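You operate a simulated robot arm through the tools that you are given. There is no shell and no other tool. Be economical: measure what you need, move in short steps, check, and stop when the job is done.

You run a simulated two-armed robot. Do the job below in one go: nothing can be reset, and whatever is moved stays where it is left.

TASK
Try one mid stroke by hand with the head switched off.
Fine: stroke knob to mid and squeegee down, then switch off, open the guard, pull the carriage once and push it back in.

Only the result counts: the job must be done as asked and must still hold three seconds after the hand-in. Knocking over, shifting, dropping, spilling or breaking anything else fails it.

THE ROBOT
Two 7-joint arms with two-finger parallel grippers on one trunk, on a base that drives. Base frame: it is fixed to the floor where the robot stands at the start and does not move with it; the origin is under the middle of the robot, x ahead of it, y to its left, z up. Lengths are in m, angles in degrees, forces in N, time in s.
The left shoulder is at the start at [0.11, 0.169, 1.388], the right one opposite. Each reaches about 0.988 m from its shoulder. Places, roughly: angle knob [0.9, 0.1, 1.2]; clear guard [0.8, -0.4, 1.3]; left clamp knob [1.4, -0.2, 1.1]; on-off lever [0.8, 0, 1.2]; right clamp knob [1.4, -0.5, 1.1]; squeegee carriage [1.4, -0.3, 1.3]. Payload 1.57 kg a hand.
The TCP of each hand is the grasp point between the finger pads, 0.03 m short of the fingertips. In the tool frame z runs along the fingers and y along their closing line. The gripper opens to 0.08 m. The fingers are 0.017 m wide and 0.012 m thick; the gripper's body (0.04 by 0.082 m) begins 0.08 m behind the TCP.
Orientation is that of the tool frame in the base frame, as a unit quaternion [x, y, z, w]. With the fingers straight down and closing along the base's y, the tool's x points along the base's -x, its y along +y and its z along -z.

THE INTERFACE
- The arms move only by the tool servo_tool. It takes "left_increments", "right_increments" or both (then of equal length, played together; a hand with none holds still); each is a list of rows, each a list of 7 numbers: the turn, a rotation vector about the base's x, y, z in units of 120 degrees (1.0 is 120 degrees), then the shift along the base's x, y, z in units of 300 mm (1.0 is 300 mm), then the gripper command, from -1 (shut) to 1 (fully open), values between in proportion. In form: [[rx, ry, rz, tx, ty, tz, gripper], ...]. A call has 1 to 8 rows; each row is the pose to reach, as a shift and turn from the pose commanded when the call began. A call with a number of a shift or a turn outside -1 to 1 is refused whole. Rows are played at 5 a second. More than 0.05 m and 8.6 degrees between two rows, or a gripper value outside its range, and nothing of the call is played. A pose out of reach is approached as far as the arm can. The call stops where the force on the tool passes 90 N (or 10 N more than at its start, if that is more) or the arm is blocked; 0.2 s more then pass. The fingers move at their own pace (about 0.072 m/s each) and stop on an object; they squeeze with about 22 N. The grip force told is the motor's: it shows also when the fingers shut on nothing. Time passes only in rows, and 0.2 s behind the last, so rows that repeat a pose let the fingers close. It gives the time, the measured TCP pose, the force on the tool (base axes), the opening and the grip force at its end, in the units of the frame above (readings bear some noise), with the torque about the TCP (base axes, N m) and any sound that the robot's microphone picked up.
- Cameras (640 x 400 px; columns grow to the right, rows downward): "scene" is now at [0.1672, 0.0206, 1.5984]; the picture's right is [0.22, -0.98, 0.00], its down [-0.53, -0.12, -0.84] and it looks along [0.82, 0.18, -0.54] (base axes); focal length 274 px, centre (320, 200). "left" rides on the left gripper at [0.072, 0.007, -0.122] in its tool frame; the picture's right is [-0.09, 1.00, 0.00], its down [-0.84, -0.08, -0.54] and it looks along [-0.54, -0.05, 0.84] (tool axes); focal length 238 px, centre (320, 200). "right" rides on the right gripper at [0.072, -0.007, -0.122] in its tool frame; the picture's right is [0.09, 1.00, 0.00], its down [-0.84, 0.08, -0.54] and it looks along [-0.54, 0.05, 0.84] (tool axes); focal length 238 px, centre (320, 200). There is no depth. A picture from a camera that has moved, and an enlarged one, comes with that camera's place and axes in the base frame and with its lens.
- snapshot(camera): a new picture of that camera. It takes no simulated time.
- raise_lower(by): slides the trunk up (or, below 0, down) by that many m; the arms and the scene camera ride with it, the base frame stays. It gives what a move gives, with no picture.
- base_move(legs): drives the robot by 1 to 6 legs, each [ahead, left, turn to the left] in m, m and degrees, along the robot's own axes; the way and the turn of a leg run together, so that a leg with both is an arc; at most 1.5 m and 180 degrees a leg. The arms and the cameras ride along, it lands a little off, and it stops where it bumps. It gives what a move gives.
- aim_head(pan, tilt): turns the head with the scene camera to pan (to the left, within 86 degrees either way) and tilt (down, from -29 to 69), counted from straight ahead of the robot. It gives what a move gives.
- inspect(camera, box): a new picture of the part [left, top, right, bottom] of that camera's present view, enlarged. It takes no simulated time.
- finish_job(): hands the job in; it is judged then, once.

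Work in short steps. Places have to be worked out from the pictures, the camera data and where the tool is seen: move nearer, look again, correct. Check each grasp and each placing, and mend what went wrong. You have 120 turns and 92 pictures in all, those below and enlarged ones among them. Open the grippers and draw the arms clear of the work before you hand the job in, unless the task says otherwise; then end with one line.

The tools are called after ">>>" by a JSON object that holds its "name" and its "arguments". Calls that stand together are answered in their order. servo_tool: Moves the arms, as the interface text tells. Its arguments: {"type":"object","properties":{"left_increments":{"type":"array"},"right_increments":{"type":"array"}},"required":[]} The other tools are called the same way: raise_lower (by) slides the trunk up or down; base_move (legs) drives the base; aim_head (pan, tilt) turns the head that bears the scene camera; snapshot (camera) takes a picture; inspect (camera, box) takes an enlarged picture of a part of a camera's view; finish_job () hands the job in.

At the start:

```text
clock: 0.0
left_eef_pos: [0.6268, 0.3377, 0.9999]
left_ee_rot: [0.0, 1.0, 0.0, 0.0]
left_wrist_force: [-0.7, -0.4, 0.1]
left_wrist_torque: [0.01, 0.03, 0.01]
left_grip_width: 0.08
left_gripper_force: 0.1
right_eef_pos: [0.7011, -0.1193, 1.1498]
right_ee_rot: [-0.001, 1.0, 0.0, 0.0]
right_wrist_force: [0.9, -0.5, -0.5]
right_wrist_torque: [-0.01, 0.03, 0.01]
right_grip_width: 0.0801
right_gripper_force: 0.1
trunk travel left (down, up): [-0.702, 0.188]
robot x, y, heading: [-0.0002, -0.0041, 0.2]
head pan, tilt: [12.6, 32.9]
```

scene: 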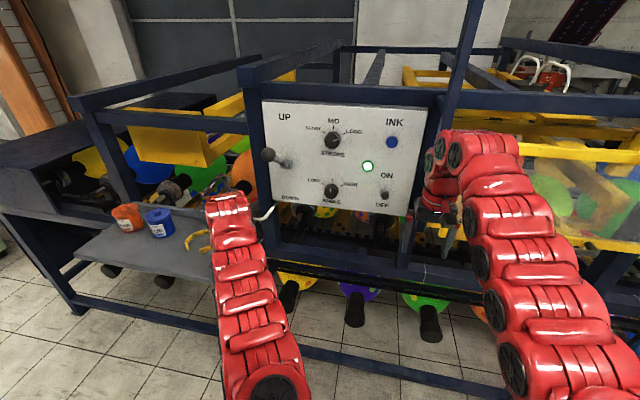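
right: 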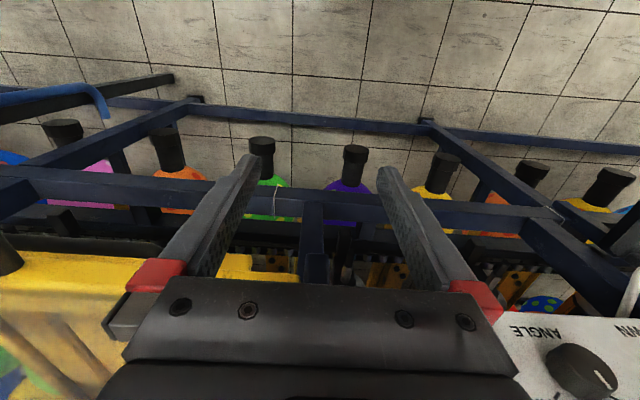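
left: 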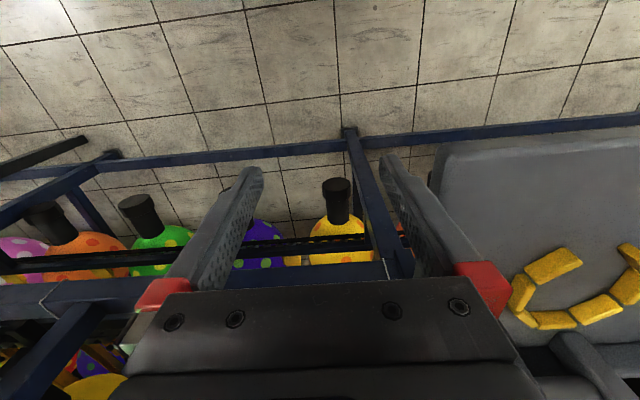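

I start by looking closely at the panel to read the present settings, and at the right where the guard is.

>>> {"name": "inspect", "arguments": {"camera": "scene", "box": [250, 90, 440, 225]}}

>>> {"name": "aim_head", "arguments": {"pan": -25, "tilt": 25}}

>>> {"name": "snapshot", "arguments": {"camera": "scene"}}

```text
2.96 times, centred on (345, 158) of scene
camera zoom: at [0.1672, 0.0206, 1.5984], right [0.22, -0.98, 0.0], down [-0.53, -0.12, -0.84], along [0.82, 0.18, -0.54], focal length 813 px, centre (246, 326)
```

zoom: 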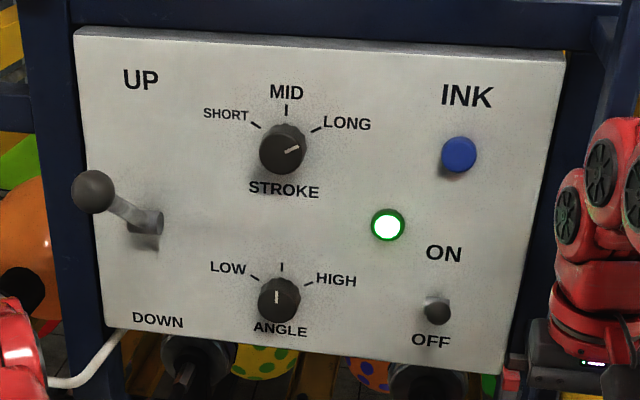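

```text
clock: 1.0
left_eef_pos: [0.6261, 0.3361, 0.999]
left_ee_rot: [0.0, 1.0, 0.0, 0.0]
left_wrist_force: [0.4, 0.0, 0.3]
left_wrist_torque: [0.0, -0.02, 0.02]
left_grip_width: 0.0803
left_gripper_force: 0.1
right_eef_pos: [0.7015, -0.1208, 1.149]
right_ee_rot: [0.0, 1.0, 0.0, 0.0]
right_wrist_force: [0.3, 0.2, -0.3]
right_wrist_torque: [-0.01, 0.0, 0.03]
right_grip_width: 0.0799
right_gripper_force: 0.2
trunk travel left (down, up): [-0.702, 0.188]
robot x, y, heading: [-0.0009, 0.0006, -0.0]
head pan, tilt: [-25.0, 25.0]
```

```text
87 pictures are left
camera scene: at [0.1637, -0.0376, 1.6109], right [-0.42, -0.91, 0.0], down [-0.38, 0.18, -0.91], along [0.82, -0.38, -0.42], focal length 274 px, centre (320, 200)
```

scene: 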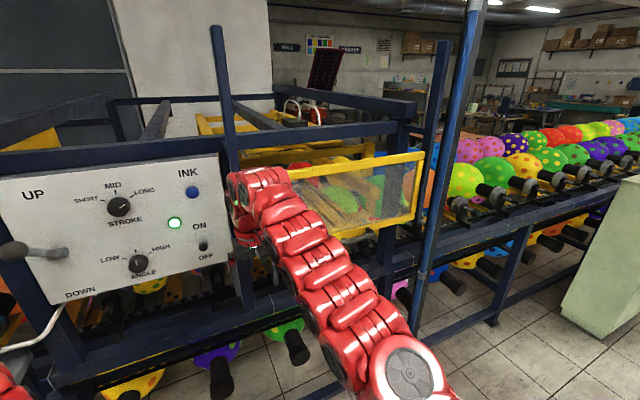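

The stroke knob is at LONG, the light is green, and the squeegee lever appears up. The knob comes out near (0.84, 0.14, 1.34). I draw both hands back and pitch them to point ahead.

>>> {"name": "servo_tool", "arguments": {"left_increments": [[0, -0.07, 0, -0.05, -0.02, 0.1, -1], [0, -0.14, 0, -0.1, -0.05, 0.2, -1], [0, -0.21, 0, -0.15, -0.1, 0.3, -1], [0, -0.28, 0, -0.2, -0.15, 0.4, -1], [0, -0.35, 0, -0.24, -0.2, 0.5, -1], [0, -0.42, 0, -0.27, -0.25, 0.6, -1], [0, -0.49, 0, -0.3, -0.3, 0.7, -1], [0, -0.56, 0, -0.33, -0.35, 0.8, -1]], "right_increments": [[0, -0.07, 0, -0.08, -0.02, 0, -1], [0, -0.14, 0, -0.16, -0.05, 0, -1], [0, -0.21, 0, -0.24, -0.1, 0, -1], [0, -0.28, 0, -0.32, -0.15, 0.02, -1], [0, -0.35, 0, -0.4, -0.2, 0.04, -1], [0, -0.42, 0, -0.45, -0.25, 0.06, -1], [0, -0.49, 0, -0.5, -0.3, 0.08, -1], [0, -0.56, 0, -0.55, -0.35, 0.1, -1]]}}

>>> {"name": "snapshot", "arguments": {"camera": "scene"}}

>>> {"name": "snapshot", "arguments": {"camera": "left"}}

```text
clock: 2.8
left_eef_pos: [0.5845, 0.2676, 1.2991]
left_ee_rot: [0.002, 0.832, -0.001, 0.554]
left_wrist_force: [-0.1, -0.1, 0.1]
left_wrist_torque: [-0.03, 0.02, -0.07]
left_grip_width: 0.0
left_gripper_force: 21.4
left hand out of reach, approached as far as the arm can: row 1, 2, 6, 7, 8
right_eef_pos: [0.5919, -0.2385, 1.3174]
right_ee_rot: [-0.017, 0.851, -0.015, 0.524]
right_wrist_force: [-4.8, -4.3, -2.9]
right_wrist_torque: [0.26, -0.51, 0.45]
right_grip_width: 0.0
right_gripper_force: 20.9
right hand out of reach, approached as far as the arm can: row 2, 3, 4, 5, 6, 7, 8
trunk travel left (down, up): [-0.702, 0.188]
robot x, y, heading: [-0.0029, -0.0022, -0.2]
head pan, tilt: [-25.0, 25.0]
```

```text
86 pictures are left
camera scene: at [0.1561, -0.0374, 1.6121], right [-0.42, -0.91, 0.0], down [-0.38, 0.18, -0.91], along [0.82, -0.38, -0.42], focal length 274 px, centre (320, 200)
```

scene: 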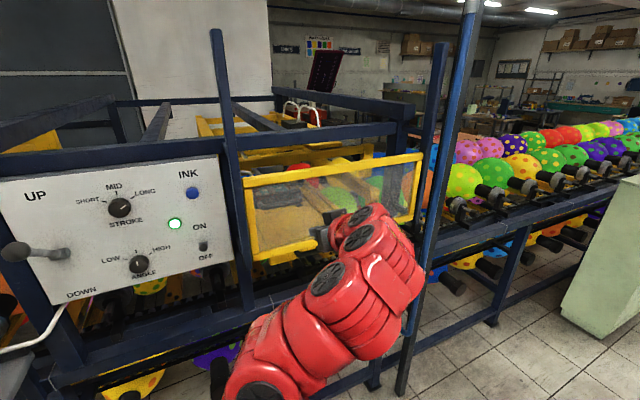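

```text
85 pictures are left
camera left: at [0.4453, 0.2757, 1.2791], right [0.04, 1.0, 0.09], down [-0.18, -0.08, 0.98], along [0.98, -0.05, 0.17], focal length 238 px, centre (320, 200)
```

left: 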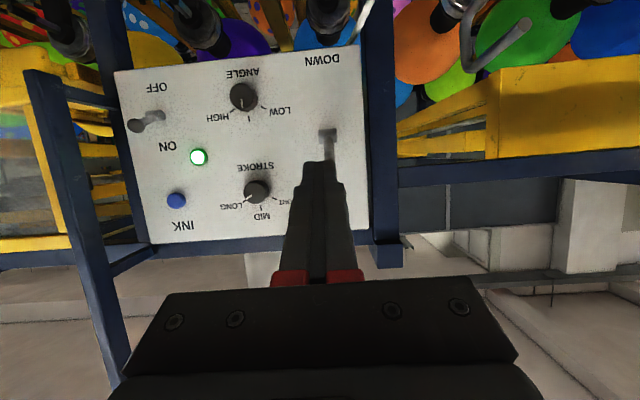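

The panel is clear in the wrist view; the knob triangulates to about (0.865, 0.14, 1.33). The arms are cramped, so I back the base 0.1 m, and look closely at the guard.

>>> {"name": "base_move", "arguments": {"legs": [[-0.1, 0, 0]]}}

>>> {"name": "inspect", "arguments": {"camera": "scene", "box": [200, 70, 456, 290]}}

>>> {"name": "snapshot", "arguments": {"camera": "right"}}

```text
clock: 4.1
left_eef_pos: [0.4863, 0.2682, 1.2962]
left_ee_rot: [0.001, 0.834, -0.002, 0.552]
left_wrist_force: [0.2, 0.6, 0.0]
left_wrist_torque: [-0.02, 0.02, -0.01]
left_grip_width: 0.0
left_gripper_force: 20.7
right_eef_pos: [0.4929, -0.2404, 1.3151]
right_ee_rot: [-0.006, 0.847, -0.003, 0.532]
right_wrist_force: [0.3, -0.6, 0.7]
right_wrist_torque: [0.0, -0.03, -0.01]
right_grip_width: 0.0001
right_gripper_force: 20.6
trunk travel left (down, up): [-0.702, 0.188]
robot x, y, heading: [-0.1011, 0.0031, -0.1]
head pan, tilt: [-25.0, 25.0]
stopped in leg 1: the robot was blocked; the commanded pose is now the measured one
```

```text
1.82 times, centred on (328, 180) of scene
camera zoom: at [0.0593, -0.0378, 1.6112], right [-0.42, -0.91, 0.0], down [-0.38, 0.18, -0.91], along [0.82, -0.38, -0.42], focal length 499 px, centre (306, 236)
```

zoom: 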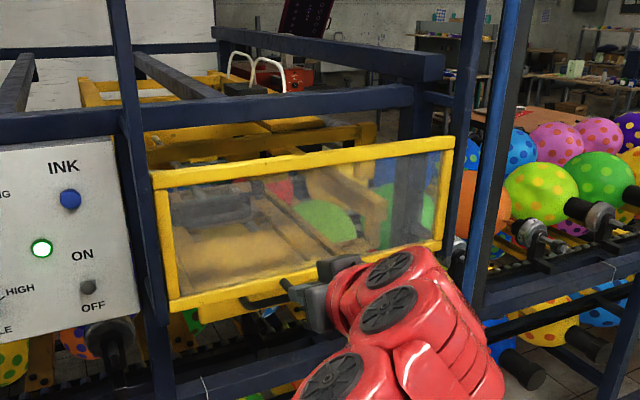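

```text
83 pictures are left
camera right: at [0.352, -0.2495, 1.3029], right [-0.05, 0.99, -0.1], down [-0.12, 0.09, 0.99], along [0.99, 0.06, 0.12], focal length 238 px, centre (320, 200)
```

right: 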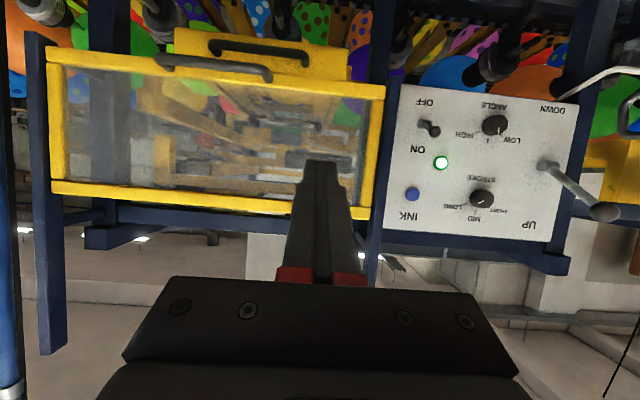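

The guard has a bottom handle, and a second yellow part with a handle sits below it. First the stroke knob: I finish pitching the left hand and bring it in front of the knob, open.

>>> {"name": "servo_tool", "arguments": {"left_increments": [[0, -0.03, 0, 0.1, -0.07, 0.02, 1], [0, -0.06, 0, 0.2, -0.14, 0.04, 1], [0, -0.1, 0, 0.3, -0.21, 0.06, 1], [0, -0.13, 0, 0.4, -0.28, 0.08, 1], [0, -0.16, 0, 0.5, -0.35, 0.1, 1], [0, -0.19, 0, 0.6, -0.42, 0.11, 1], [0, -0.19, 0, 0.68, -0.43, 0.11, 1]]}}

>>> {"name": "snapshot", "arguments": {"camera": "left"}}

```text
clock: 5.7
left_eef_pos: [0.692, 0.138, 1.3283]
left_ee_rot: [0.002, 0.708, -0.001, 0.706]
left_wrist_force: [-0.1, -0.7, -0.3]
left_wrist_torque: [-0.01, 0.02, 0.03]
left_grip_width: 0.0797
left_gripper_force: 0.0
right_eef_pos: [0.4957, -0.2415, 1.3132]
right_ee_rot: [-0.006, 0.848, -0.003, 0.53]
right_wrist_force: [-1.0, -0.4, 0.2]
right_wrist_torque: [0.0, 0.0, -0.03]
right_grip_width: 0.0001
right_gripper_force: 20.9
trunk travel left (down, up): [-0.702, 0.188]
robot x, y, heading: [-0.1008, 0.0008, 0.2]
head pan, tilt: [-25.0, 25.0]
```

```text
82 pictures are left
camera left: at [0.5711, 0.1468, 1.257], right [0.0, 1.0, 0.09], down [-0.54, -0.08, 0.84], along [0.84, -0.05, 0.54], focal length 238 px, centre (320, 200)
```

left: 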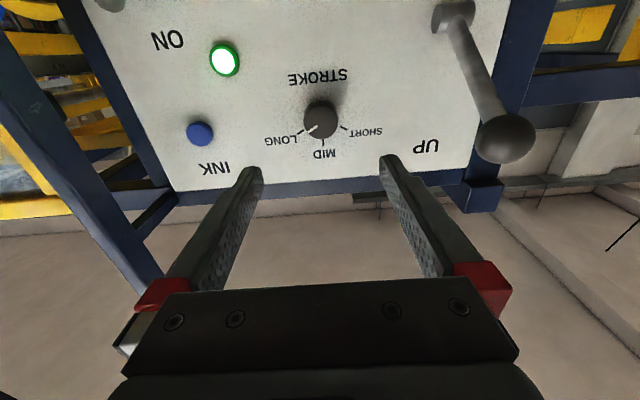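

The knob lies on the hand's axis, about (0.865, 0.141, 1.331). I advance to TCP x≈0.83 and look.

>>> {"name": "servo_tool", "arguments": {"left_increments": [[0, 0, 0, 0.12, 0.01, 0.008, 1], [0, 0, 0, 0.24, 0.01, 0.008, 1], [0, 0, 0, 0.36, 0.01, 0.008, 1], [0, 0, 0, 0.46, 0.01, 0.008, 1]]}}

>>> {"name": "snapshot", "arguments": {"camera": "left"}}

```text
clock: 6.7
left_eef_pos: [0.8302, 0.1406, 1.3304]
left_ee_rot: [0.002, 0.709, -0.001, 0.705]
left_wrist_force: [0.2, -0.1, -0.4]
left_wrist_torque: [-0.01, 0.01, -0.01]
left_grip_width: 0.0798
left_gripper_force: 0.0
right_eef_pos: [0.4948, -0.2409, 1.3136]
right_ee_rot: [-0.006, 0.848, -0.003, 0.53]
right_wrist_force: [-0.5, 0.2, -0.3]
right_wrist_torque: [-0.01, 0.0, 0.0]
right_grip_width: 0.0
right_gripper_force: 21.1
trunk travel left (down, up): [-0.702, 0.188]
robot x, y, heading: [-0.1027, -0.0001, 0.0]
head pan, tilt: [-25.0, 25.0]
```

```text
81 pictures are left
camera left: at [0.7092, 0.1486, 1.2584], right [0.0, 1.0, 0.09], down [-0.54, -0.08, 0.84], along [0.84, -0.05, 0.54], focal length 238 px, centre (320, 200)
```

left: 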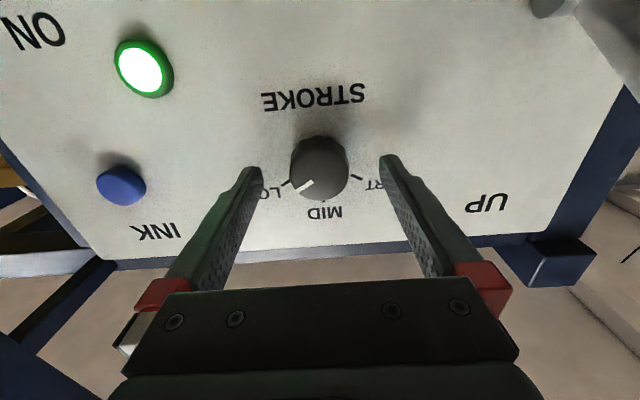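

The knob face is just at the tips' depth. I go 17 mm further and close on it.

>>> {"name": "servo_tool", "arguments": {"left_increments": [[0, 0, 0, 0.03, 0, 0, 1], [0, 0, 0, 0.057, 0, 0, 1], [0, 0, 0, 0.057, 0, 0, -1], [0, 0, 0, 0.057, 0, 0, -1], [0, 0, 0, 0.057, 0, 0, -1]]}}

>>> {"name": "snapshot", "arguments": {"camera": "left"}}

```text
clock: 7.9
left_eef_pos: [0.8447, 0.1397, 1.3314]
left_ee_rot: [0.002, 0.708, -0.001, 0.706]
left_wrist_force: [-7.2, -5.2, -0.8]
left_wrist_torque: [0.03, 0.19, 0.14]
left_grip_width: 0.0411
left_gripper_force: 42.5
right_eef_pos: [0.4918, -0.2408, 1.3135]
right_ee_rot: [-0.005, 0.847, -0.003, 0.532]
right_wrist_force: [-0.2, 0.5, 0.3]
right_wrist_torque: [-0.01, 0.02, 0.01]
right_grip_width: 0.0
right_gripper_force: 22.0
trunk travel left (down, up): [-0.702, 0.188]
robot x, y, heading: [-0.1032, 0.0017, -0.2]
head pan, tilt: [-25.0, 25.0]
```

```text
80 pictures are left
camera left: at [0.7237, 0.148, 1.2598], right [0.0, 1.0, 0.09], down [-0.54, -0.08, 0.84], along [0.84, -0.05, 0.54], focal length 238 px, centre (320, 200)
```

left: 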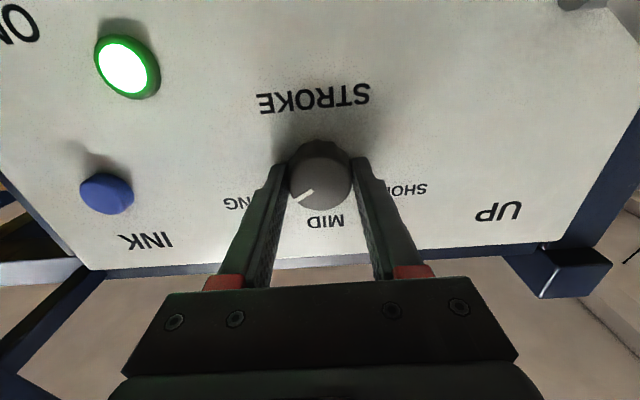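

Gripped. I turn the hand counter-clockwise as seen from the robot (negative about x) by about 50°.

>>> {"name": "servo_tool", "arguments": {"left_increments": [[-0.06, 0, 0, 0, 0, 0, -1], [-0.12, 0, 0, 0, 0, 0, -1], [-0.18, 0, 0, 0, 0, 0, -1], [-0.24, 0, 0, 0, 0, 0, -1], [-0.3, 0, 0, 0, 0, 0, -1], [-0.36, 0, 0, 0, 0, 0, -1], [-0.42, 0, 0, 0, 0, 0, -1]]}}

>>> {"name": "snapshot", "arguments": {"camera": "left"}}

```text
clock: 9.5
left_eef_pos: [0.8438, 0.1422, 1.3328]
left_ee_rot: [-0.299, 0.64, -0.303, 0.639]
left_wrist_force: [-11.5, -3.6, -2.5]
left_wrist_torque: [-0.02, 0.92, -0.3]
left_grip_width: 0.0408
left_gripper_force: 44.9
right_eef_pos: [0.493, -0.2419, 1.3144]
right_ee_rot: [-0.006, 0.847, -0.003, 0.531]
right_wrist_force: [0.1, 0.3, -0.7]
right_wrist_torque: [0.0, -0.02, -0.02]
right_grip_width: 0.0
right_gripper_force: 21.7
trunk travel left (down, up): [-0.702, 0.188]
robot x, y, heading: [-0.1045, -0.0008, -0.1]
head pan, tilt: [-25.0, 25.0]
```

```text
79 pictures are left
camera left: at [0.7237, 0.0915, 1.2803], right [0.0, 0.71, -0.71], down [-0.54, 0.6, 0.59], along [0.84, 0.38, 0.38], focal length 238 px, centre (320, 200)
```

left: 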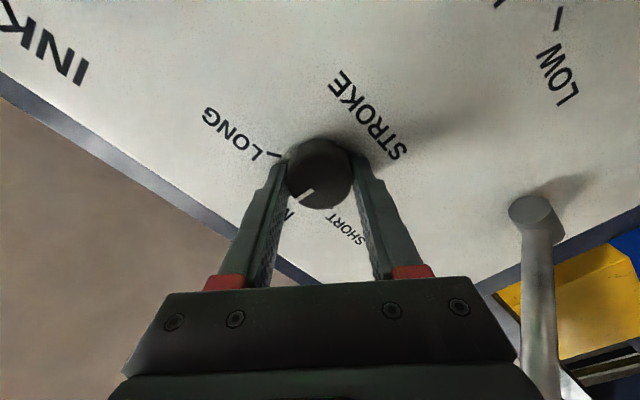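

The pointer appears to point at MID. I release, back off a little and check.

>>> {"name": "servo_tool", "arguments": {"left_increments": [[0, 0, 0, 0, 0, 0, 1], [0, 0, 0, 0, 0, 0, 1], [0, 0, 0, -0.1, 0, 0, 1], [0, 0, 0, -0.25, 0, 0, 1]]}}

>>> {"name": "inspect", "arguments": {"camera": "left", "box": [200, 60, 440, 210]}}

```text
clock: 10.5
left_eef_pos: [0.7711, 0.1443, 1.3335]
left_ee_rot: [-0.3, 0.64, -0.303, 0.639]
left_wrist_force: [-0.4, 0.3, -0.3]
left_wrist_torque: [0.03, 0.01, 0.01]
left_grip_width: 0.08
left_gripper_force: 0.1
right_eef_pos: [0.4933, -0.2404, 1.3157]
right_ee_rot: [-0.006, 0.847, -0.003, 0.532]
right_wrist_force: [-0.1, 0.9, -0.6]
right_wrist_torque: [-0.05, 0.0, -0.01]
right_grip_width: 0.0
right_gripper_force: 21.1
trunk travel left (down, up): [-0.702, 0.188]
robot x, y, heading: [-0.101, -0.0008, -0.1]
head pan, tilt: [-25.0, 25.0]
```

```text
2.67 times, centred on (320, 135) of left
camera zoom: at [0.6491, 0.0943, 1.2814], right [0.0, 0.71, -0.71], down [-0.54, 0.6, 0.59], along [0.84, 0.38, 0.38], focal length 636 px, centre (320, 373)
```

zoom: 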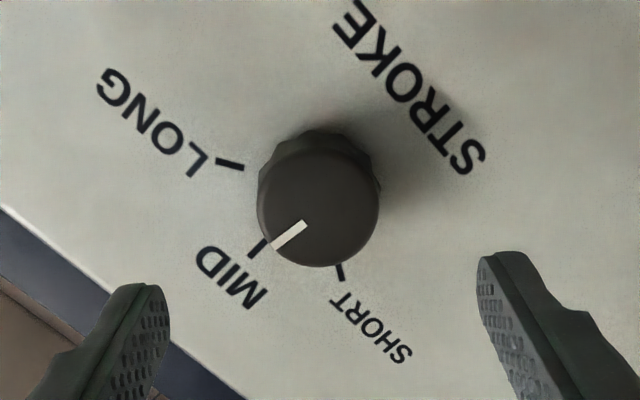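

The pointer is near MID, perhaps 5° short toward LONG. I zoom tighter to measure.

>>> {"name": "inspect", "arguments": {"camera": "left", "box": [280, 105, 360, 165]}}

>>> {"name": "aim_head", "arguments": {"pan": 10, "tilt": 22}}

>>> {"name": "snapshot", "arguments": {"camera": "scene"}}

```text
6.67 times, centred on (320, 135) of left
camera zoom: at [0.6491, 0.0943, 1.2814], right [0.0, 0.71, -0.71], down [-0.54, 0.6, 0.59], along [0.84, 0.38, 0.38], focal length 1589 px, centre (320, 633)
```

zoom: 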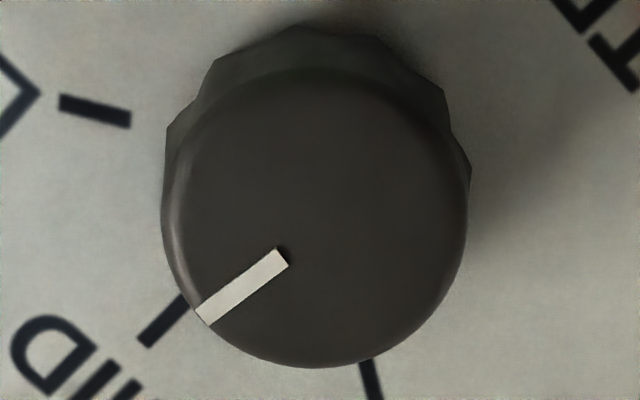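

```text
clock: 11.6
left_eef_pos: [0.772, 0.1427, 1.3304]
left_ee_rot: [-0.301, 0.641, -0.302, 0.639]
left_wrist_force: [0.5, 0.2, -0.2]
left_wrist_torque: [0.01, 0.01, 0.03]
left_grip_width: 0.0801
left_gripper_force: 0.1
right_eef_pos: [0.495, -0.2405, 1.3125]
right_ee_rot: [-0.006, 0.847, -0.003, 0.531]
right_wrist_force: [1.0, -0.4, -0.6]
right_wrist_torque: [0.03, 0.02, 0.0]
right_grip_width: 0.0
right_gripper_force: 21.1
trunk travel left (down, up): [-0.702, 0.188]
robot x, y, heading: [-0.1026, -0.0011, 0.2]
head pan, tilt: [10.0, 22.0]
```

```text
76 pictures are left
camera scene: at [0.0686, 0.0174, 1.6158], right [0.17, -0.98, 0.0], down [-0.37, -0.07, -0.93], along [0.91, 0.16, -0.37], focal length 274 px, centre (320, 200)
```

scene: 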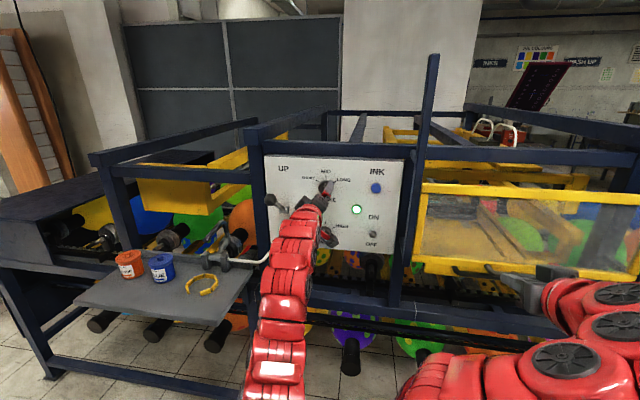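

The pointer is about 7° short of MID. I regrasp at this roll and turn 7.5° more.

>>> {"name": "servo_tool", "arguments": {"left_increments": [[0, 0, 0, 0.12, -0.008, -0.003, 1], [0, 0, 0, 0.245, -0.008, -0.003, 1], [0, 0, 0, 0.245, -0.008, -0.003, -1], [0, 0, 0, 0.245, -0.008, -0.003, -1], [0, 0, 0, 0.245, -0.008, -0.003, -1], [-0.032, 0, 0, 0.245, -0.008, -0.003, -1], [-0.063, 0, 0, 0.245, -0.008, -0.003, -1], [-0.063, 0, 0, 0.245, -0.008, -0.003, -1]]}}

>>> {"name": "servo_tool", "arguments": {"left_increments": [[0, 0, 0, 0, 0, 0, 1], [0, 0, 0, 0, 0, 0, 1], [0, 0, 0, -0.1, 0, 0, 1], [0, 0, 0, -0.25, 0, 0, 1]]}}

>>> {"name": "inspect", "arguments": {"camera": "left", "box": [270, 95, 366, 167]}}

```text
clock: 13.3
left_eef_pos: [0.8451, 0.1393, 1.3303]
left_ee_rot: [-0.341, 0.619, -0.345, 0.618]
left_wrist_force: [-5.6, 0.1, -2.1]
left_wrist_torque: [0.01, -0.3, 0.77]
left_grip_width: 0.0409
left_gripper_force: 45.1
right_eef_pos: [0.4931, -0.2417, 1.3142]
right_ee_rot: [-0.006, 0.848, -0.003, 0.531]
right_wrist_force: [1.6, -0.2, 0.4]
right_wrist_torque: [0.0, 0.01, -0.02]
right_grip_width: 0.0
right_gripper_force: 21.2
trunk travel left (down, up): [-0.702, 0.188]
robot x, y, heading: [-0.1013, -0.0, 0.2]
head pan, tilt: [10.0, 22.0]
```

```text
clock: 14.3
left_eef_pos: [0.7679, 0.1409, 1.3308]
left_ee_rot: [-0.34, 0.619, -0.343, 0.619]
left_wrist_force: [-0.7, 1.3, 0.5]
left_wrist_torque: [-0.01, 0.0, -0.01]
left_grip_width: 0.0797
left_gripper_force: 0.0
right_eef_pos: [0.4922, -0.2383, 1.3139]
right_ee_rot: [-0.006, 0.847, -0.003, 0.531]
right_wrist_force: [0.4, -0.2, 0.0]
right_wrist_torque: [-0.06, -0.04, 0.02]
right_grip_width: 0.0
right_gripper_force: 21.2
trunk travel left (down, up): [-0.702, 0.188]
robot x, y, heading: [-0.1016, -0.0015, 0.2]
head pan, tilt: [10.0, 22.0]
```

```text
5.56 times, centred on (318, 131) of left
camera zoom: at [0.6463, 0.0852, 1.2869], right [0.0, 0.61, -0.8], down [-0.54, 0.67, 0.51], along [0.84, 0.43, 0.33], focal length 1324 px, centre (331, 583)
```

zoom: 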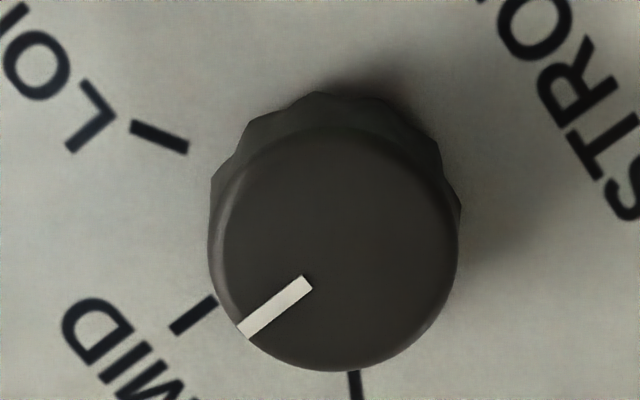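

The pointer now lines up with the MID tick. Next, the squeegee lever: its ball is about (0.736, 0.272, 1.33). I back off, unroll the hand and put it in front of the ball.

>>> {"name": "servo_tool", "arguments": {"left_increments": [[0.06, 0, 0, -0.15, 0, 0, 1], [0.12, 0, 0, -0.3, 0, 0, 1], [0.18, 0, 0, -0.42, 0.06, 0, 1], [0.24, 0, 0, -0.5, 0.14, 0, 1], [0.3, 0, 0, -0.5, 0.22, 0, 1], [0.36, 0, 0, -0.5, 0.3, 0, 1], [0.42, 0, 0, -0.5, 0.38, 0, 1], [0.48, 0, 0, -0.5, 0.437, 0, 1]]}}

>>> {"name": "snapshot", "arguments": {"camera": "left"}}

>>> {"name": "inspect", "arguments": {"camera": "scene", "box": [240, 140, 420, 260]}}

```text
clock: 16.1
left_eef_pos: [0.6211, 0.2717, 1.3303]
left_ee_rot: [0.0, 0.709, -0.003, 0.706]
left_wrist_force: [0.0, -0.4, -0.5]
left_wrist_torque: [-0.01, -0.03, 0.01]
left_grip_width: 0.0802
left_gripper_force: 0.0
right_eef_pos: [0.4944, -0.2398, 1.3148]
right_ee_rot: [-0.005, 0.848, -0.004, 0.53]
right_wrist_force: [0.0, -1.1, -0.5]
right_wrist_torque: [-0.01, 0.03, 0.0]
right_grip_width: 0.0001
right_gripper_force: 21.8
trunk travel left (down, up): [-0.702, 0.188]
robot x, y, heading: [-0.1031, 0.0003, 0.2]
head pan, tilt: [10.0, 22.0]
```

```text
74 pictures are left
camera left: at [0.4992, 0.279, 1.2584], right [0.0, 1.0, 0.09], down [-0.54, -0.07, 0.84], along [0.84, -0.05, 0.54], focal length 238 px, centre (320, 200)
```

left: 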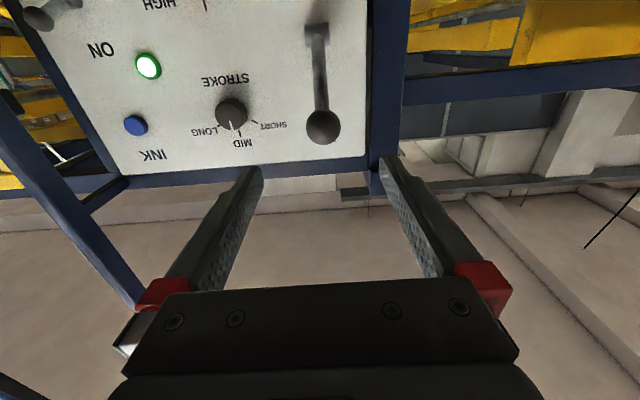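

```text
3.33 times, centred on (330, 200) of scene
camera zoom: at [0.0691, 0.0178, 1.6158], right [0.17, -0.98, 0.0], down [-0.37, -0.07, -0.93], along [0.91, 0.16, -0.37], focal length 915 px, centre (287, 200)
```

zoom: 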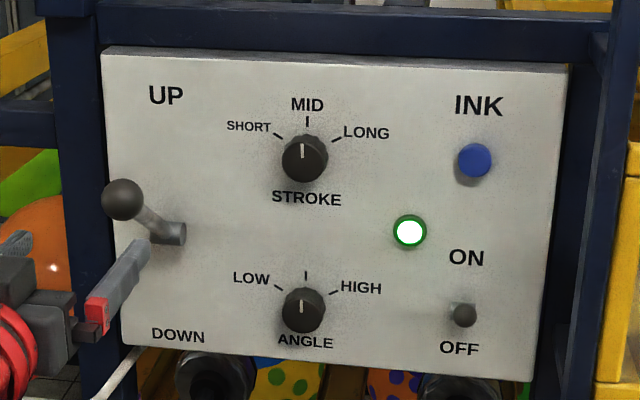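

The ball sits about (0.745, 0.275, 1.327), straight ahead. I advance so it lies between the pads and close.

>>> {"name": "servo_tool", "arguments": {"left_increments": [[0, 0, 0, 0.14, 0.01, -0.01, 1], [0, 0, 0, 0.28, 0.01, -0.01, 1], [0, 0, 0, 0.4, 0.01, -0.01, 1], [0, 0, 0, 0.41, 0.01, -0.01, 1], [0, 0, 0, 0.41, 0.01, -0.01, -1], [0, 0, 0, 0.41, 0.01, -0.01, -1], [0, 0, 0, 0.41, 0.01, -0.01, -1]]}}

>>> {"name": "snapshot", "arguments": {"camera": "left"}}

```text
clock: 17.8
left_eef_pos: [0.7434, 0.2742, 1.3259]
left_ee_rot: [-0.001, 0.709, -0.003, 0.706]
left_wrist_force: [0.7, 2.6, 0.7]
left_wrist_torque: [0.06, -0.13, 0.04]
left_grip_width: 0.0352
left_gripper_force: 39.3
right_eef_pos: [0.4945, -0.2398, 1.3137]
right_ee_rot: [-0.006, 0.847, -0.003, 0.531]
right_wrist_force: [0.9, -0.1, -1.1]
right_wrist_torque: [-0.02, -0.03, -0.04]
right_grip_width: 0.0
right_gripper_force: 21.3
trunk travel left (down, up): [-0.702, 0.188]
robot x, y, heading: [-0.1048, 0.0003, 0.1]
head pan, tilt: [10.0, 22.0]
```

```text
72 pictures are left
camera left: at [0.6214, 0.282, 1.2549], right [0.0, 1.0, 0.09], down [-0.54, -0.07, 0.84], along [0.84, -0.05, 0.54], focal length 238 px, centre (320, 200)
```

left: 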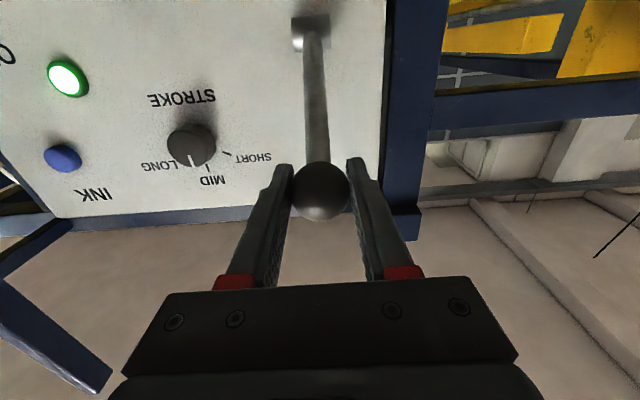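

Ball gripped (0.035). Pivot is about (0.88, 0.278, 1.241), so I follow the arc from +32° down to about −32°.

>>> {"name": "servo_tool", "arguments": {"left_increments": [[0, 0, 0, -0.035, 0, -0.065, -1], [0, 0, 0, -0.061, 0, -0.135, -1], [0, 0, 0, -0.076, 0, -0.209, -1], [0, 0, 0, -0.081, 0, -0.283, -1], [0, 0, 0, -0.076, 0, -0.358, -1], [0, 0, 0, -0.061, 0, -0.431, -1], [0, 0, 0, -0.035, 0, -0.502, -1], [0, 0, 0, 0, 0, -0.567, -1]]}}

>>> {"name": "snapshot", "arguments": {"camera": "left"}}

>>> {"name": "snapshot", "arguments": {"camera": "scene"}}

```text
clock: 19.6
left_eef_pos: [0.7425, 0.2732, 1.1567]
left_ee_rot: [-0.001, 0.708, -0.003, 0.706]
left_wrist_force: [0.4, 0.0, 0.5]
left_wrist_torque: [-0.03, -0.01, 0.03]
left_grip_width: 0.0001
left_gripper_force: 21.9
right_eef_pos: [0.4958, -0.2414, 1.3122]
right_ee_rot: [-0.006, 0.848, -0.003, 0.53]
right_wrist_force: [0.3, 0.4, 0.7]
right_wrist_torque: [-0.04, -0.01, 0.02]
right_grip_width: 0.0
right_gripper_force: 21.6
trunk travel left (down, up): [-0.702, 0.188]
robot x, y, heading: [-0.1043, 0.002, 0.2]
head pan, tilt: [10.0, 22.0]
```

```text
71 pictures are left
camera left: at [0.6223, 0.2804, 1.0848], right [0.0, 1.0, 0.09], down [-0.54, -0.07, 0.84], along [0.84, -0.05, 0.54], focal length 238 px, centre (320, 200)
```

left: 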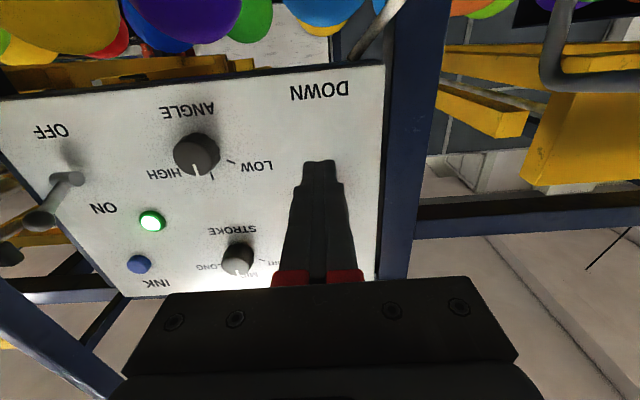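

```text
70 pictures are left
camera scene: at [0.0701, 0.0172, 1.6156], right [0.17, -0.98, 0.0], down [-0.37, -0.07, -0.93], along [0.91, 0.16, -0.38], focal length 274 px, centre (320, 200)
```

scene: 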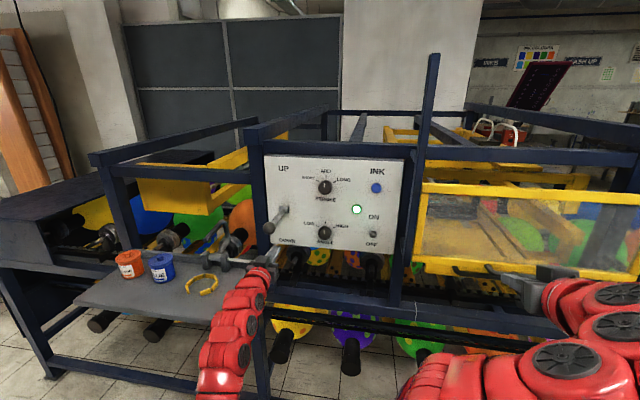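

The ball slipped out partway: the lever is now around level. I zoom to confirm before pushing it down from above with closed fingers.

>>> {"name": "inspect", "arguments": {"camera": "scene", "box": [240, 150, 420, 270]}}

>>> {"name": "servo_tool", "arguments": {"left_increments": [[0, 0, 0, -0.15, 0, 0, -1], [0, 0, 0, -0.3, 0, 0, -1], [0, 0, 0, -0.4, 0, 0.08, -1], [0, 0, 0, -0.4, 0, 0.22, -1], [0, 0, 0, -0.4, 0, 0.36, -1], [0, 0, 0, -0.4, 0, 0.5, -1]]}}

>>> {"name": "snapshot", "arguments": {"camera": "left"}}

```text
3.33 times, centred on (330, 210) of scene
camera zoom: at [0.0701, 0.0172, 1.6156], right [0.17, -0.98, 0.0], down [-0.37, -0.07, -0.93], along [0.91, 0.16, -0.38], focal length 915 px, centre (287, 167)
```

zoom: 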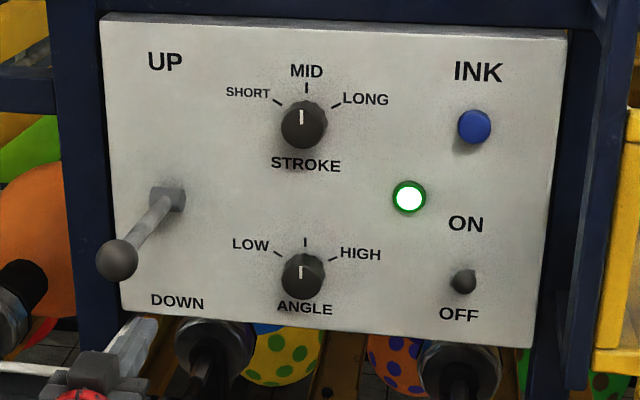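

```text
clock: 20.9
left_eef_pos: [0.6247, 0.2755, 1.3067]
left_ee_rot: [-0.002, 0.71, -0.002, 0.705]
left_wrist_force: [-0.5, -0.8, -0.2]
left_wrist_torque: [0.0, -0.01, 0.03]
left_grip_width: 0.0
left_gripper_force: 21.3
right_eef_pos: [0.4952, -0.2402, 1.3127]
right_ee_rot: [-0.005, 0.848, -0.004, 0.531]
right_wrist_force: [0.6, -0.3, -0.7]
right_wrist_torque: [-0.04, -0.03, -0.02]
right_grip_width: 0.0
right_gripper_force: 21.3
trunk travel left (down, up): [-0.702, 0.188]
robot x, y, heading: [-0.1049, 0.0026, 0.1]
head pan, tilt: [10.0, 22.0]
```

```text
68 pictures are left
camera left: at [0.5031, 0.2813, 1.2356], right [0.0, 1.0, 0.09], down [-0.54, -0.07, 0.84], along [0.84, -0.05, 0.53], focal length 238 px, centre (320, 200)
```

left: 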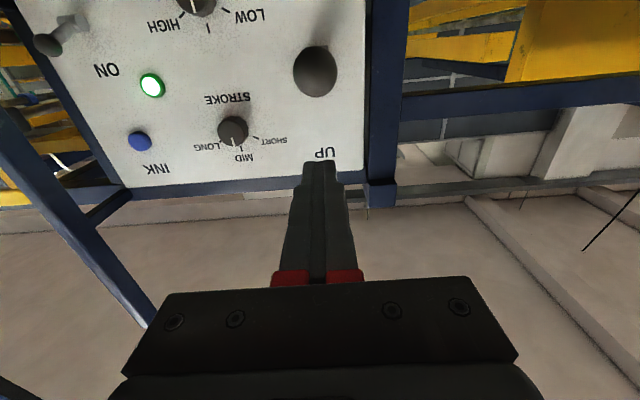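

The lever is about level (ball z≈1.25). I move the closed fingers over it and press down.

>>> {"name": "servo_tool", "arguments": {"left_increments": [[0, 0, 0, 0.14, 0, 0, -1], [0, 0, 0, 0.27, 0, 0, -1], [0, 0, 0, 0.27, 0, -0.09, -1], [0, 0, 0, 0.27, 0, -0.18, -1], [0, 0, 0, 0.275, 0, -0.26, -1], [0, 0, 0, 0.28, 0, -0.34, -1], [0, 0, 0, 0.29, 0, -0.42, -1]]}}

>>> {"name": "inspect", "arguments": {"camera": "scene", "box": [240, 150, 420, 270]}}

>>> {"name": "snapshot", "arguments": {"camera": "left"}}

```text
clock: 22.6
left_eef_pos: [0.7051, 0.2731, 1.1882]
left_ee_rot: [-0.001, 0.703, -0.002, 0.711]
left_wrist_force: [-0.8, 0.4, 20.7]
left_wrist_torque: [0.06, -0.61, -0.02]
left_grip_width: 0.0001
left_gripper_force: 21.3
right_eef_pos: [0.4905, -0.2416, 1.316]
right_ee_rot: [-0.006, 0.846, -0.003, 0.532]
right_wrist_force: [-0.4, -0.5, -0.3]
right_wrist_torque: [0.01, -0.01, 0.04]
right_grip_width: 0.0003
right_gripper_force: 21.5
trunk travel left (down, up): [-0.702, 0.188]
robot x, y, heading: [-0.0996, -0.0, 0.0]
head pan, tilt: [10.0, 22.0]
```

```text
3.33 times, centred on (330, 210) of scene
camera zoom: at [0.0637, 0.0159, 1.6169], right [0.17, -0.98, 0.0], down [-0.37, -0.06, -0.93], along [0.91, 0.16, -0.37], focal length 915 px, centre (287, 167)
```

zoom: 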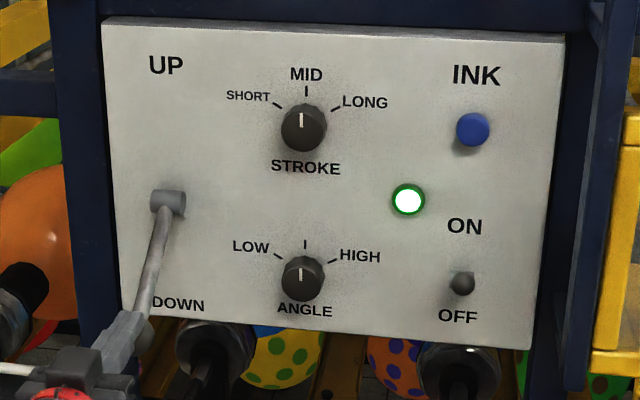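

```text
66 pictures are left
camera left: at [0.5853, 0.2799, 1.1144], right [0.0, 1.0, 0.09], down [-0.55, -0.07, 0.83], along [0.84, -0.05, 0.55], focal length 238 px, centre (320, 200)
```

left: 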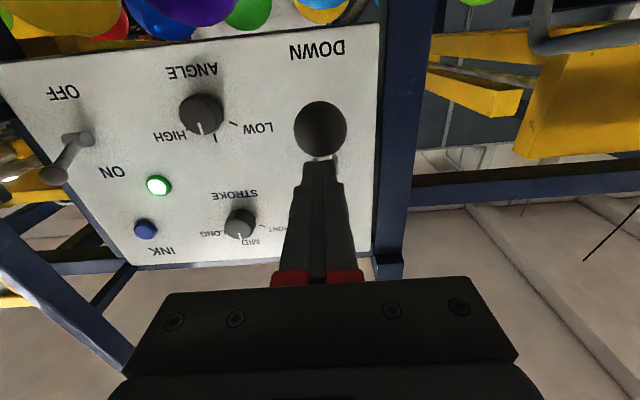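

The lever is well down with 20 N reaction; I press a bit further to make sure it is at its stop.

>>> {"name": "servo_tool", "arguments": {"left_increments": [[0, 0, 0, 0.01, 0, -0.05, -1], [0, 0, 0, 0.02, 0, -0.1, -1], [0, 0, 0, 0.02, 0, -0.1, -1]]}}

>>> {"name": "inspect", "arguments": {"camera": "scene", "box": [240, 150, 420, 270]}}

```text
clock: 23.4
left_eef_pos: [0.6954, 0.2693, 1.1604]
left_ee_rot: [-0.001, 0.704, -0.003, 0.71]
left_wrist_force: [-87.0, -14.0, 3.3]
left_wrist_torque: [0.18, -0.22, -0.14]
left_grip_width: 0.0
left_gripper_force: 21.6
right_eef_pos: [0.4743, -0.2429, 1.3202]
right_ee_rot: [-0.006, 0.844, -0.002, 0.537]
right_wrist_force: [-0.5, -0.8, 0.5]
right_wrist_torque: [0.01, 0.0, 0.01]
right_grip_width: 0.0002
right_gripper_force: 21.6
trunk travel left (down, up): [-0.702, 0.188]
robot x, y, heading: [-0.1058, -0.0013, 0.4]
head pan, tilt: [10.0, 22.0]
stopped in row 3 (left hand): the force on the tool passed its limit at 205 N (the readings are from after the stop); the commanded pose is now the measured one
```

```text
3.33 times, centred on (330, 210) of scene
camera zoom: at [0.0433, 0.0133, 1.6171], right [0.18, -0.98, 0.0], down [-0.36, -0.06, -0.93], along [0.92, 0.17, -0.36], focal length 915 px, centre (287, 167)
```

zoom: 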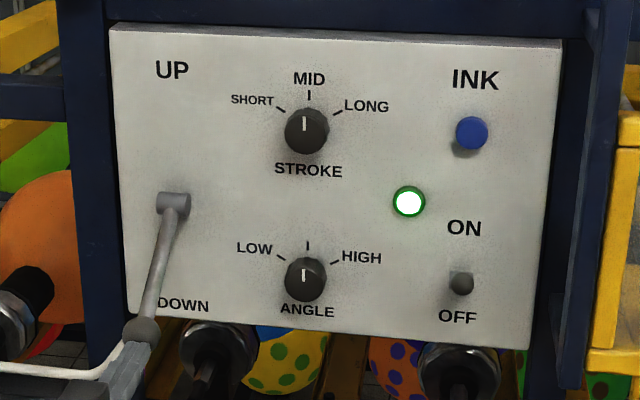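

The tips slid off the ball's front and jammed; I back straight off and look at the lever.

>>> {"name": "servo_tool", "arguments": {"left_increments": [[0, 0, 0, -0.1, 0, 0, -1], [0, 0, 0, -0.22, 0, 0, -1], [0, 0, 0, -0.3, 0, 0, -1]]}}

>>> {"name": "inspect", "arguments": {"camera": "scene", "box": [240, 150, 420, 270]}}

>>> {"name": "snapshot", "arguments": {"camera": "left"}}

```text
clock: 24.2
left_eef_pos: [0.6251, 0.2735, 1.1462]
left_ee_rot: [-0.001, 0.713, -0.004, 0.702]
left_wrist_force: [-0.1, -0.6, -0.2]
left_wrist_torque: [0.01, -0.06, -0.03]
left_grip_width: 0.0001
left_gripper_force: 20.9
right_eef_pos: [0.4954, -0.2399, 1.3111]
right_ee_rot: [-0.007, 0.848, -0.003, 0.53]
right_wrist_force: [1.2, 0.4, 0.2]
right_wrist_torque: [0.0, -0.05, -0.03]
right_grip_width: 0.0003
right_gripper_force: 20.8
trunk travel left (down, up): [-0.702, 0.188]
robot x, y, heading: [-0.105, 0.0007, -0.2]
head pan, tilt: [10.0, 22.0]
```

```text
3.33 times, centred on (330, 210) of scene
camera zoom: at [0.0705, 0.018, 1.6153], right [0.18, -0.98, 0.0], down [-0.37, -0.07, -0.93], along [0.91, 0.16, -0.38], focal length 915 px, centre (287, 167)
```

zoom: 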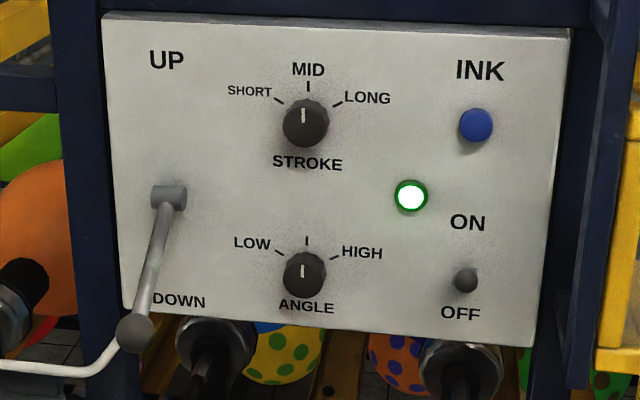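

```text
63 pictures are left
camera left: at [0.5038, 0.2807, 1.0745], right [0.0, 1.0, 0.08], down [-0.53, -0.07, 0.85], along [0.85, -0.05, 0.53], focal length 238 px, centre (320, 200)
```

left: 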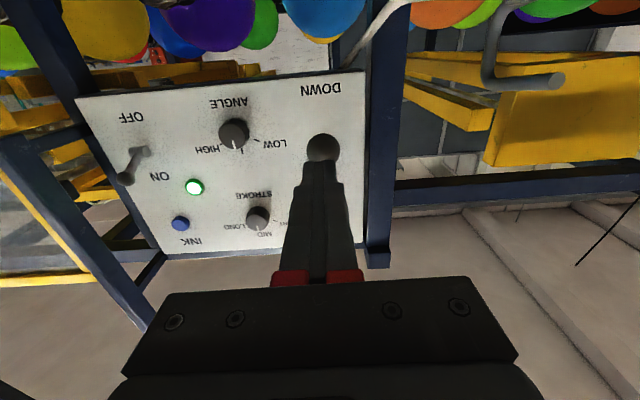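

The ball is now at about −31°, the mirror of the up position: squeegee is DOWN. The on-off toggle tip is near (0.813, −0.016, 1.207), pointing slightly up (ON). I move the left hand over in front of it.

>>> {"name": "servo_tool", "arguments": {"left_increments": [[0, 0, 0, 0, -0.12, 0.06, -1], [0, 0, 0, 0, -0.26, 0.12, -1], [0, 0, 0, 0, -0.4, 0.18, -1], [0, 0, 0, 0, -0.54, 0.24, -1], [0, 0, 0, 0, -0.68, 0.3, -1], [0, 0, 0, 0, -0.82, 0.34, -1], [0, 0, 0, 0.05, -0.93, 0.35, -1], [0, 0, 0, 0.15, -0.97, 0.35, -1]]}}

>>> {"name": "snapshot", "arguments": {"camera": "left"}}

```text
clock: 26.0
left_eef_pos: [0.6689, -0.0188, 1.2498]
left_ee_rot: [-0.001, 0.712, -0.003, 0.703]
left_wrist_force: [0.5, 0.6, -0.5]
left_wrist_torque: [-0.03, 0.03, -0.04]
left_grip_width: 0.0
left_gripper_force: 21.3
right_eef_pos: [0.4939, -0.2407, 1.3134]
right_ee_rot: [-0.006, 0.848, -0.002, 0.531]
right_wrist_force: [0.0, -0.3, -0.7]
right_wrist_torque: [0.01, 0.01, 0.03]
right_grip_width: 0.0003
right_gripper_force: 21.5
trunk travel left (down, up): [-0.702, 0.188]
robot x, y, heading: [-0.1035, 0.0002, 0.2]
head pan, tilt: [10.0, 22.0]
```

```text
62 pictures are left
camera left: at [0.5475, -0.011, 1.18], right [0.0, 1.0, 0.09], down [-0.53, -0.07, 0.84], along [0.85, -0.05, 0.53], focal length 238 px, centre (320, 200)
```

left: 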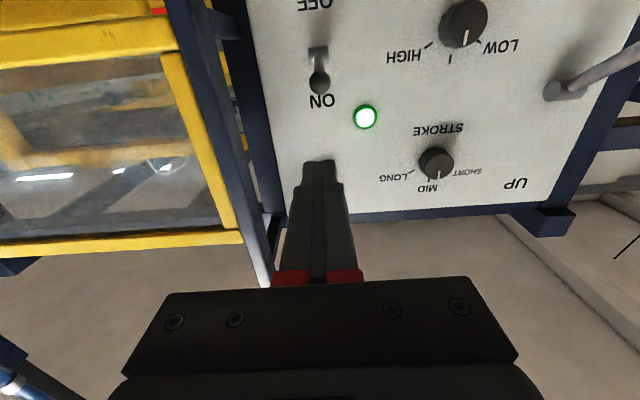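

The toggle tip is at about (0.813, −0.015, 1.208). I advance above it and press down.

>>> {"name": "servo_tool", "arguments": {"left_increments": [[0, 0, 0, 0.15, 0.012, 0, -1], [0, 0, 0, 0.3, 0.012, 0, -1], [0, 0, 0, 0.43, 0.012, 0, -1], [0, 0, 0, 0.43, 0.012, -0.07, -1], [0, 0, 0, 0.43, 0.012, -0.14, -1], [0, 0, 0, 0.43, 0.012, -0.21, -1], [0, 0, 0, 0.43, 0.012, -0.25, -1]]}}

>>> {"name": "snapshot", "arguments": {"camera": "left"}}

>>> {"name": "inspect", "arguments": {"camera": "scene", "box": [240, 150, 420, 270]}}

```text
clock: 27.6
left_eef_pos: [0.7943, -0.0137, 1.1832]
left_ee_rot: [-0.001, 0.707, -0.005, 0.707]
left_wrist_force: [-3.0, 2.2, 18.3]
left_wrist_torque: [0.07, -0.49, -0.11]
left_grip_width: 0.0
left_gripper_force: 21.4
right_eef_pos: [0.4883, -0.2388, 1.3158]
right_ee_rot: [-0.006, 0.846, -0.004, 0.532]
right_wrist_force: [-0.2, -0.7, -0.7]
right_wrist_torque: [-0.04, -0.01, 0.03]
right_grip_width: 0.0001
right_gripper_force: 21.7
trunk travel left (down, up): [-0.702, 0.188]
robot x, y, heading: [-0.1048, -0.0047, 0.1]
head pan, tilt: [10.0, 22.0]
```

```text
61 pictures are left
camera left: at [0.6726, -0.0065, 1.1114], right [0.0, 1.0, 0.08], down [-0.54, -0.07, 0.84], along [0.84, -0.05, 0.54], focal length 238 px, centre (320, 200)
```

left: 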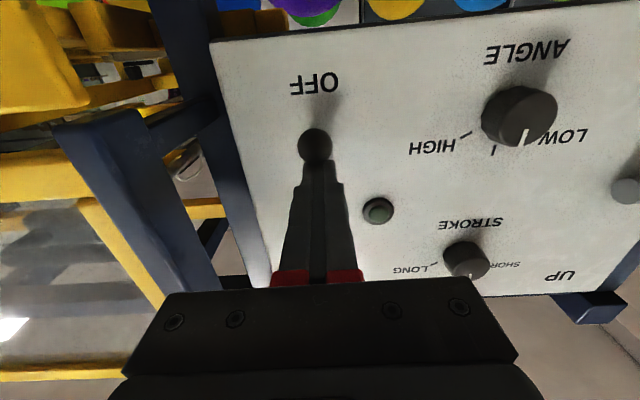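

```text
3.33 times, centred on (330, 210) of scene
camera zoom: at [0.0613, 0.0181, 1.6168], right [0.18, -0.98, 0.0], down [-0.37, -0.07, -0.93], along [0.91, 0.16, -0.37], focal length 915 px, centre (287, 167)
```

zoom: 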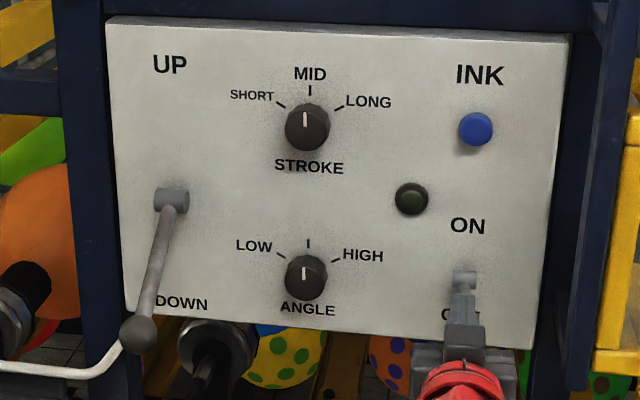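

The light is off. I lift and back the left hand off, then look at the guard area.

>>> {"name": "servo_tool", "arguments": {"left_increments": [[0, 0, 0, 0, 0, 0.06, -1], [0, 0, 0, -0.15, 0, 0.06, -1], [0, 0, 0, -0.3, 0, 0.06, -1], [0, 0, 0, -0.45, 0, 0.06, -1], [0, 0, 0, -0.45, 0.15, 0.06, -1], [0, 0, 0, -0.45, 0.3, 0.06, -1], [0, 0, 0, -0.45, 0.45, 0.06, -1]]}}

>>> {"name": "aim_head", "arguments": {"pan": -22, "tilt": 24}}

>>> {"name": "snapshot", "arguments": {"camera": "scene"}}

>>> {"name": "inspect", "arguments": {"camera": "right", "box": [20, 10, 400, 247]}}

```text
clock: 29.2
left_eef_pos: [0.6609, 0.1224, 1.1936]
left_ee_rot: [-0.003, 0.711, -0.002, 0.703]
left_wrist_force: [0.2, -0.2, 0.1]
left_wrist_torque: [0.02, 0.02, 0.0]
left_grip_width: 0.0001
left_gripper_force: 21.3
right_eef_pos: [0.4928, -0.2385, 1.3138]
right_ee_rot: [-0.005, 0.847, -0.005, 0.531]
right_wrist_force: [0.1, 0.9, 0.0]
right_wrist_torque: [-0.01, 0.02, -0.01]
right_grip_width: 0.0
right_gripper_force: 21.2
trunk travel left (down, up): [-0.702, 0.188]
robot x, y, heading: [-0.103, -0.0016, 0.2]
head pan, tilt: [10.0, 22.0]
```

```text
clock: 30.2
left_eef_pos: [0.6618, 0.1199, 1.195]
left_ee_rot: [-0.003, 0.712, -0.003, 0.702]
left_wrist_force: [0.6, 0.6, -0.2]
left_wrist_torque: [-0.01, -0.03, -0.03]
left_grip_width: 0.0002
left_gripper_force: 21.5
right_eef_pos: [0.4937, -0.2412, 1.3145]
right_ee_rot: [-0.006, 0.847, -0.004, 0.531]
right_wrist_force: [1.0, -1.1, -0.2]
right_wrist_torque: [0.01, 0.02, -0.03]
right_grip_width: 0.0001
right_gripper_force: 21.6
trunk travel left (down, up): [-0.702, 0.188]
robot x, y, heading: [-0.103, -0.0024, 0.2]
head pan, tilt: [-22.0, 24.0]
```

```text
59 pictures are left
camera scene: at [0.0616, -0.0331, 1.6126], right [-0.37, -0.93, 0.0], down [-0.38, 0.15, -0.91], along [0.85, -0.34, -0.41], focal length 274 px, centre (320, 200)
```

scene: 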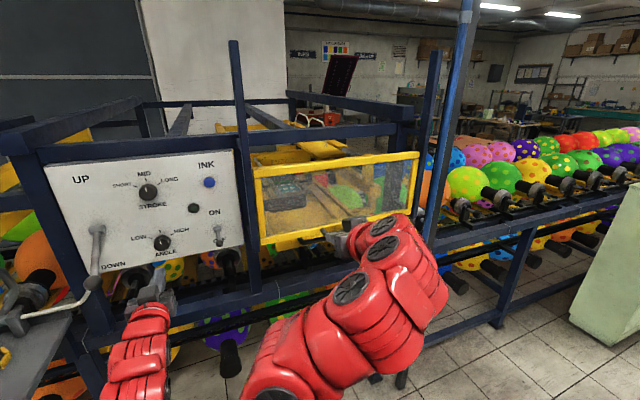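

```text
1.68 times, centred on (210, 128) of right
camera zoom: at [0.3521, -0.2488, 1.3024], right [-0.05, 0.99, -0.09], down [-0.12, 0.09, 0.99], along [0.99, 0.06, 0.12], focal length 401 px, centre (505, 320)
```

zoom: 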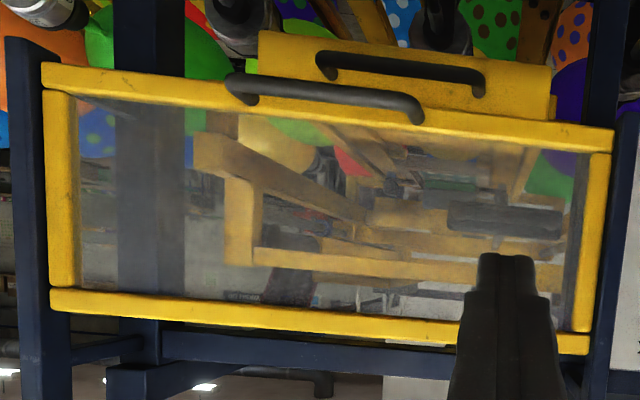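

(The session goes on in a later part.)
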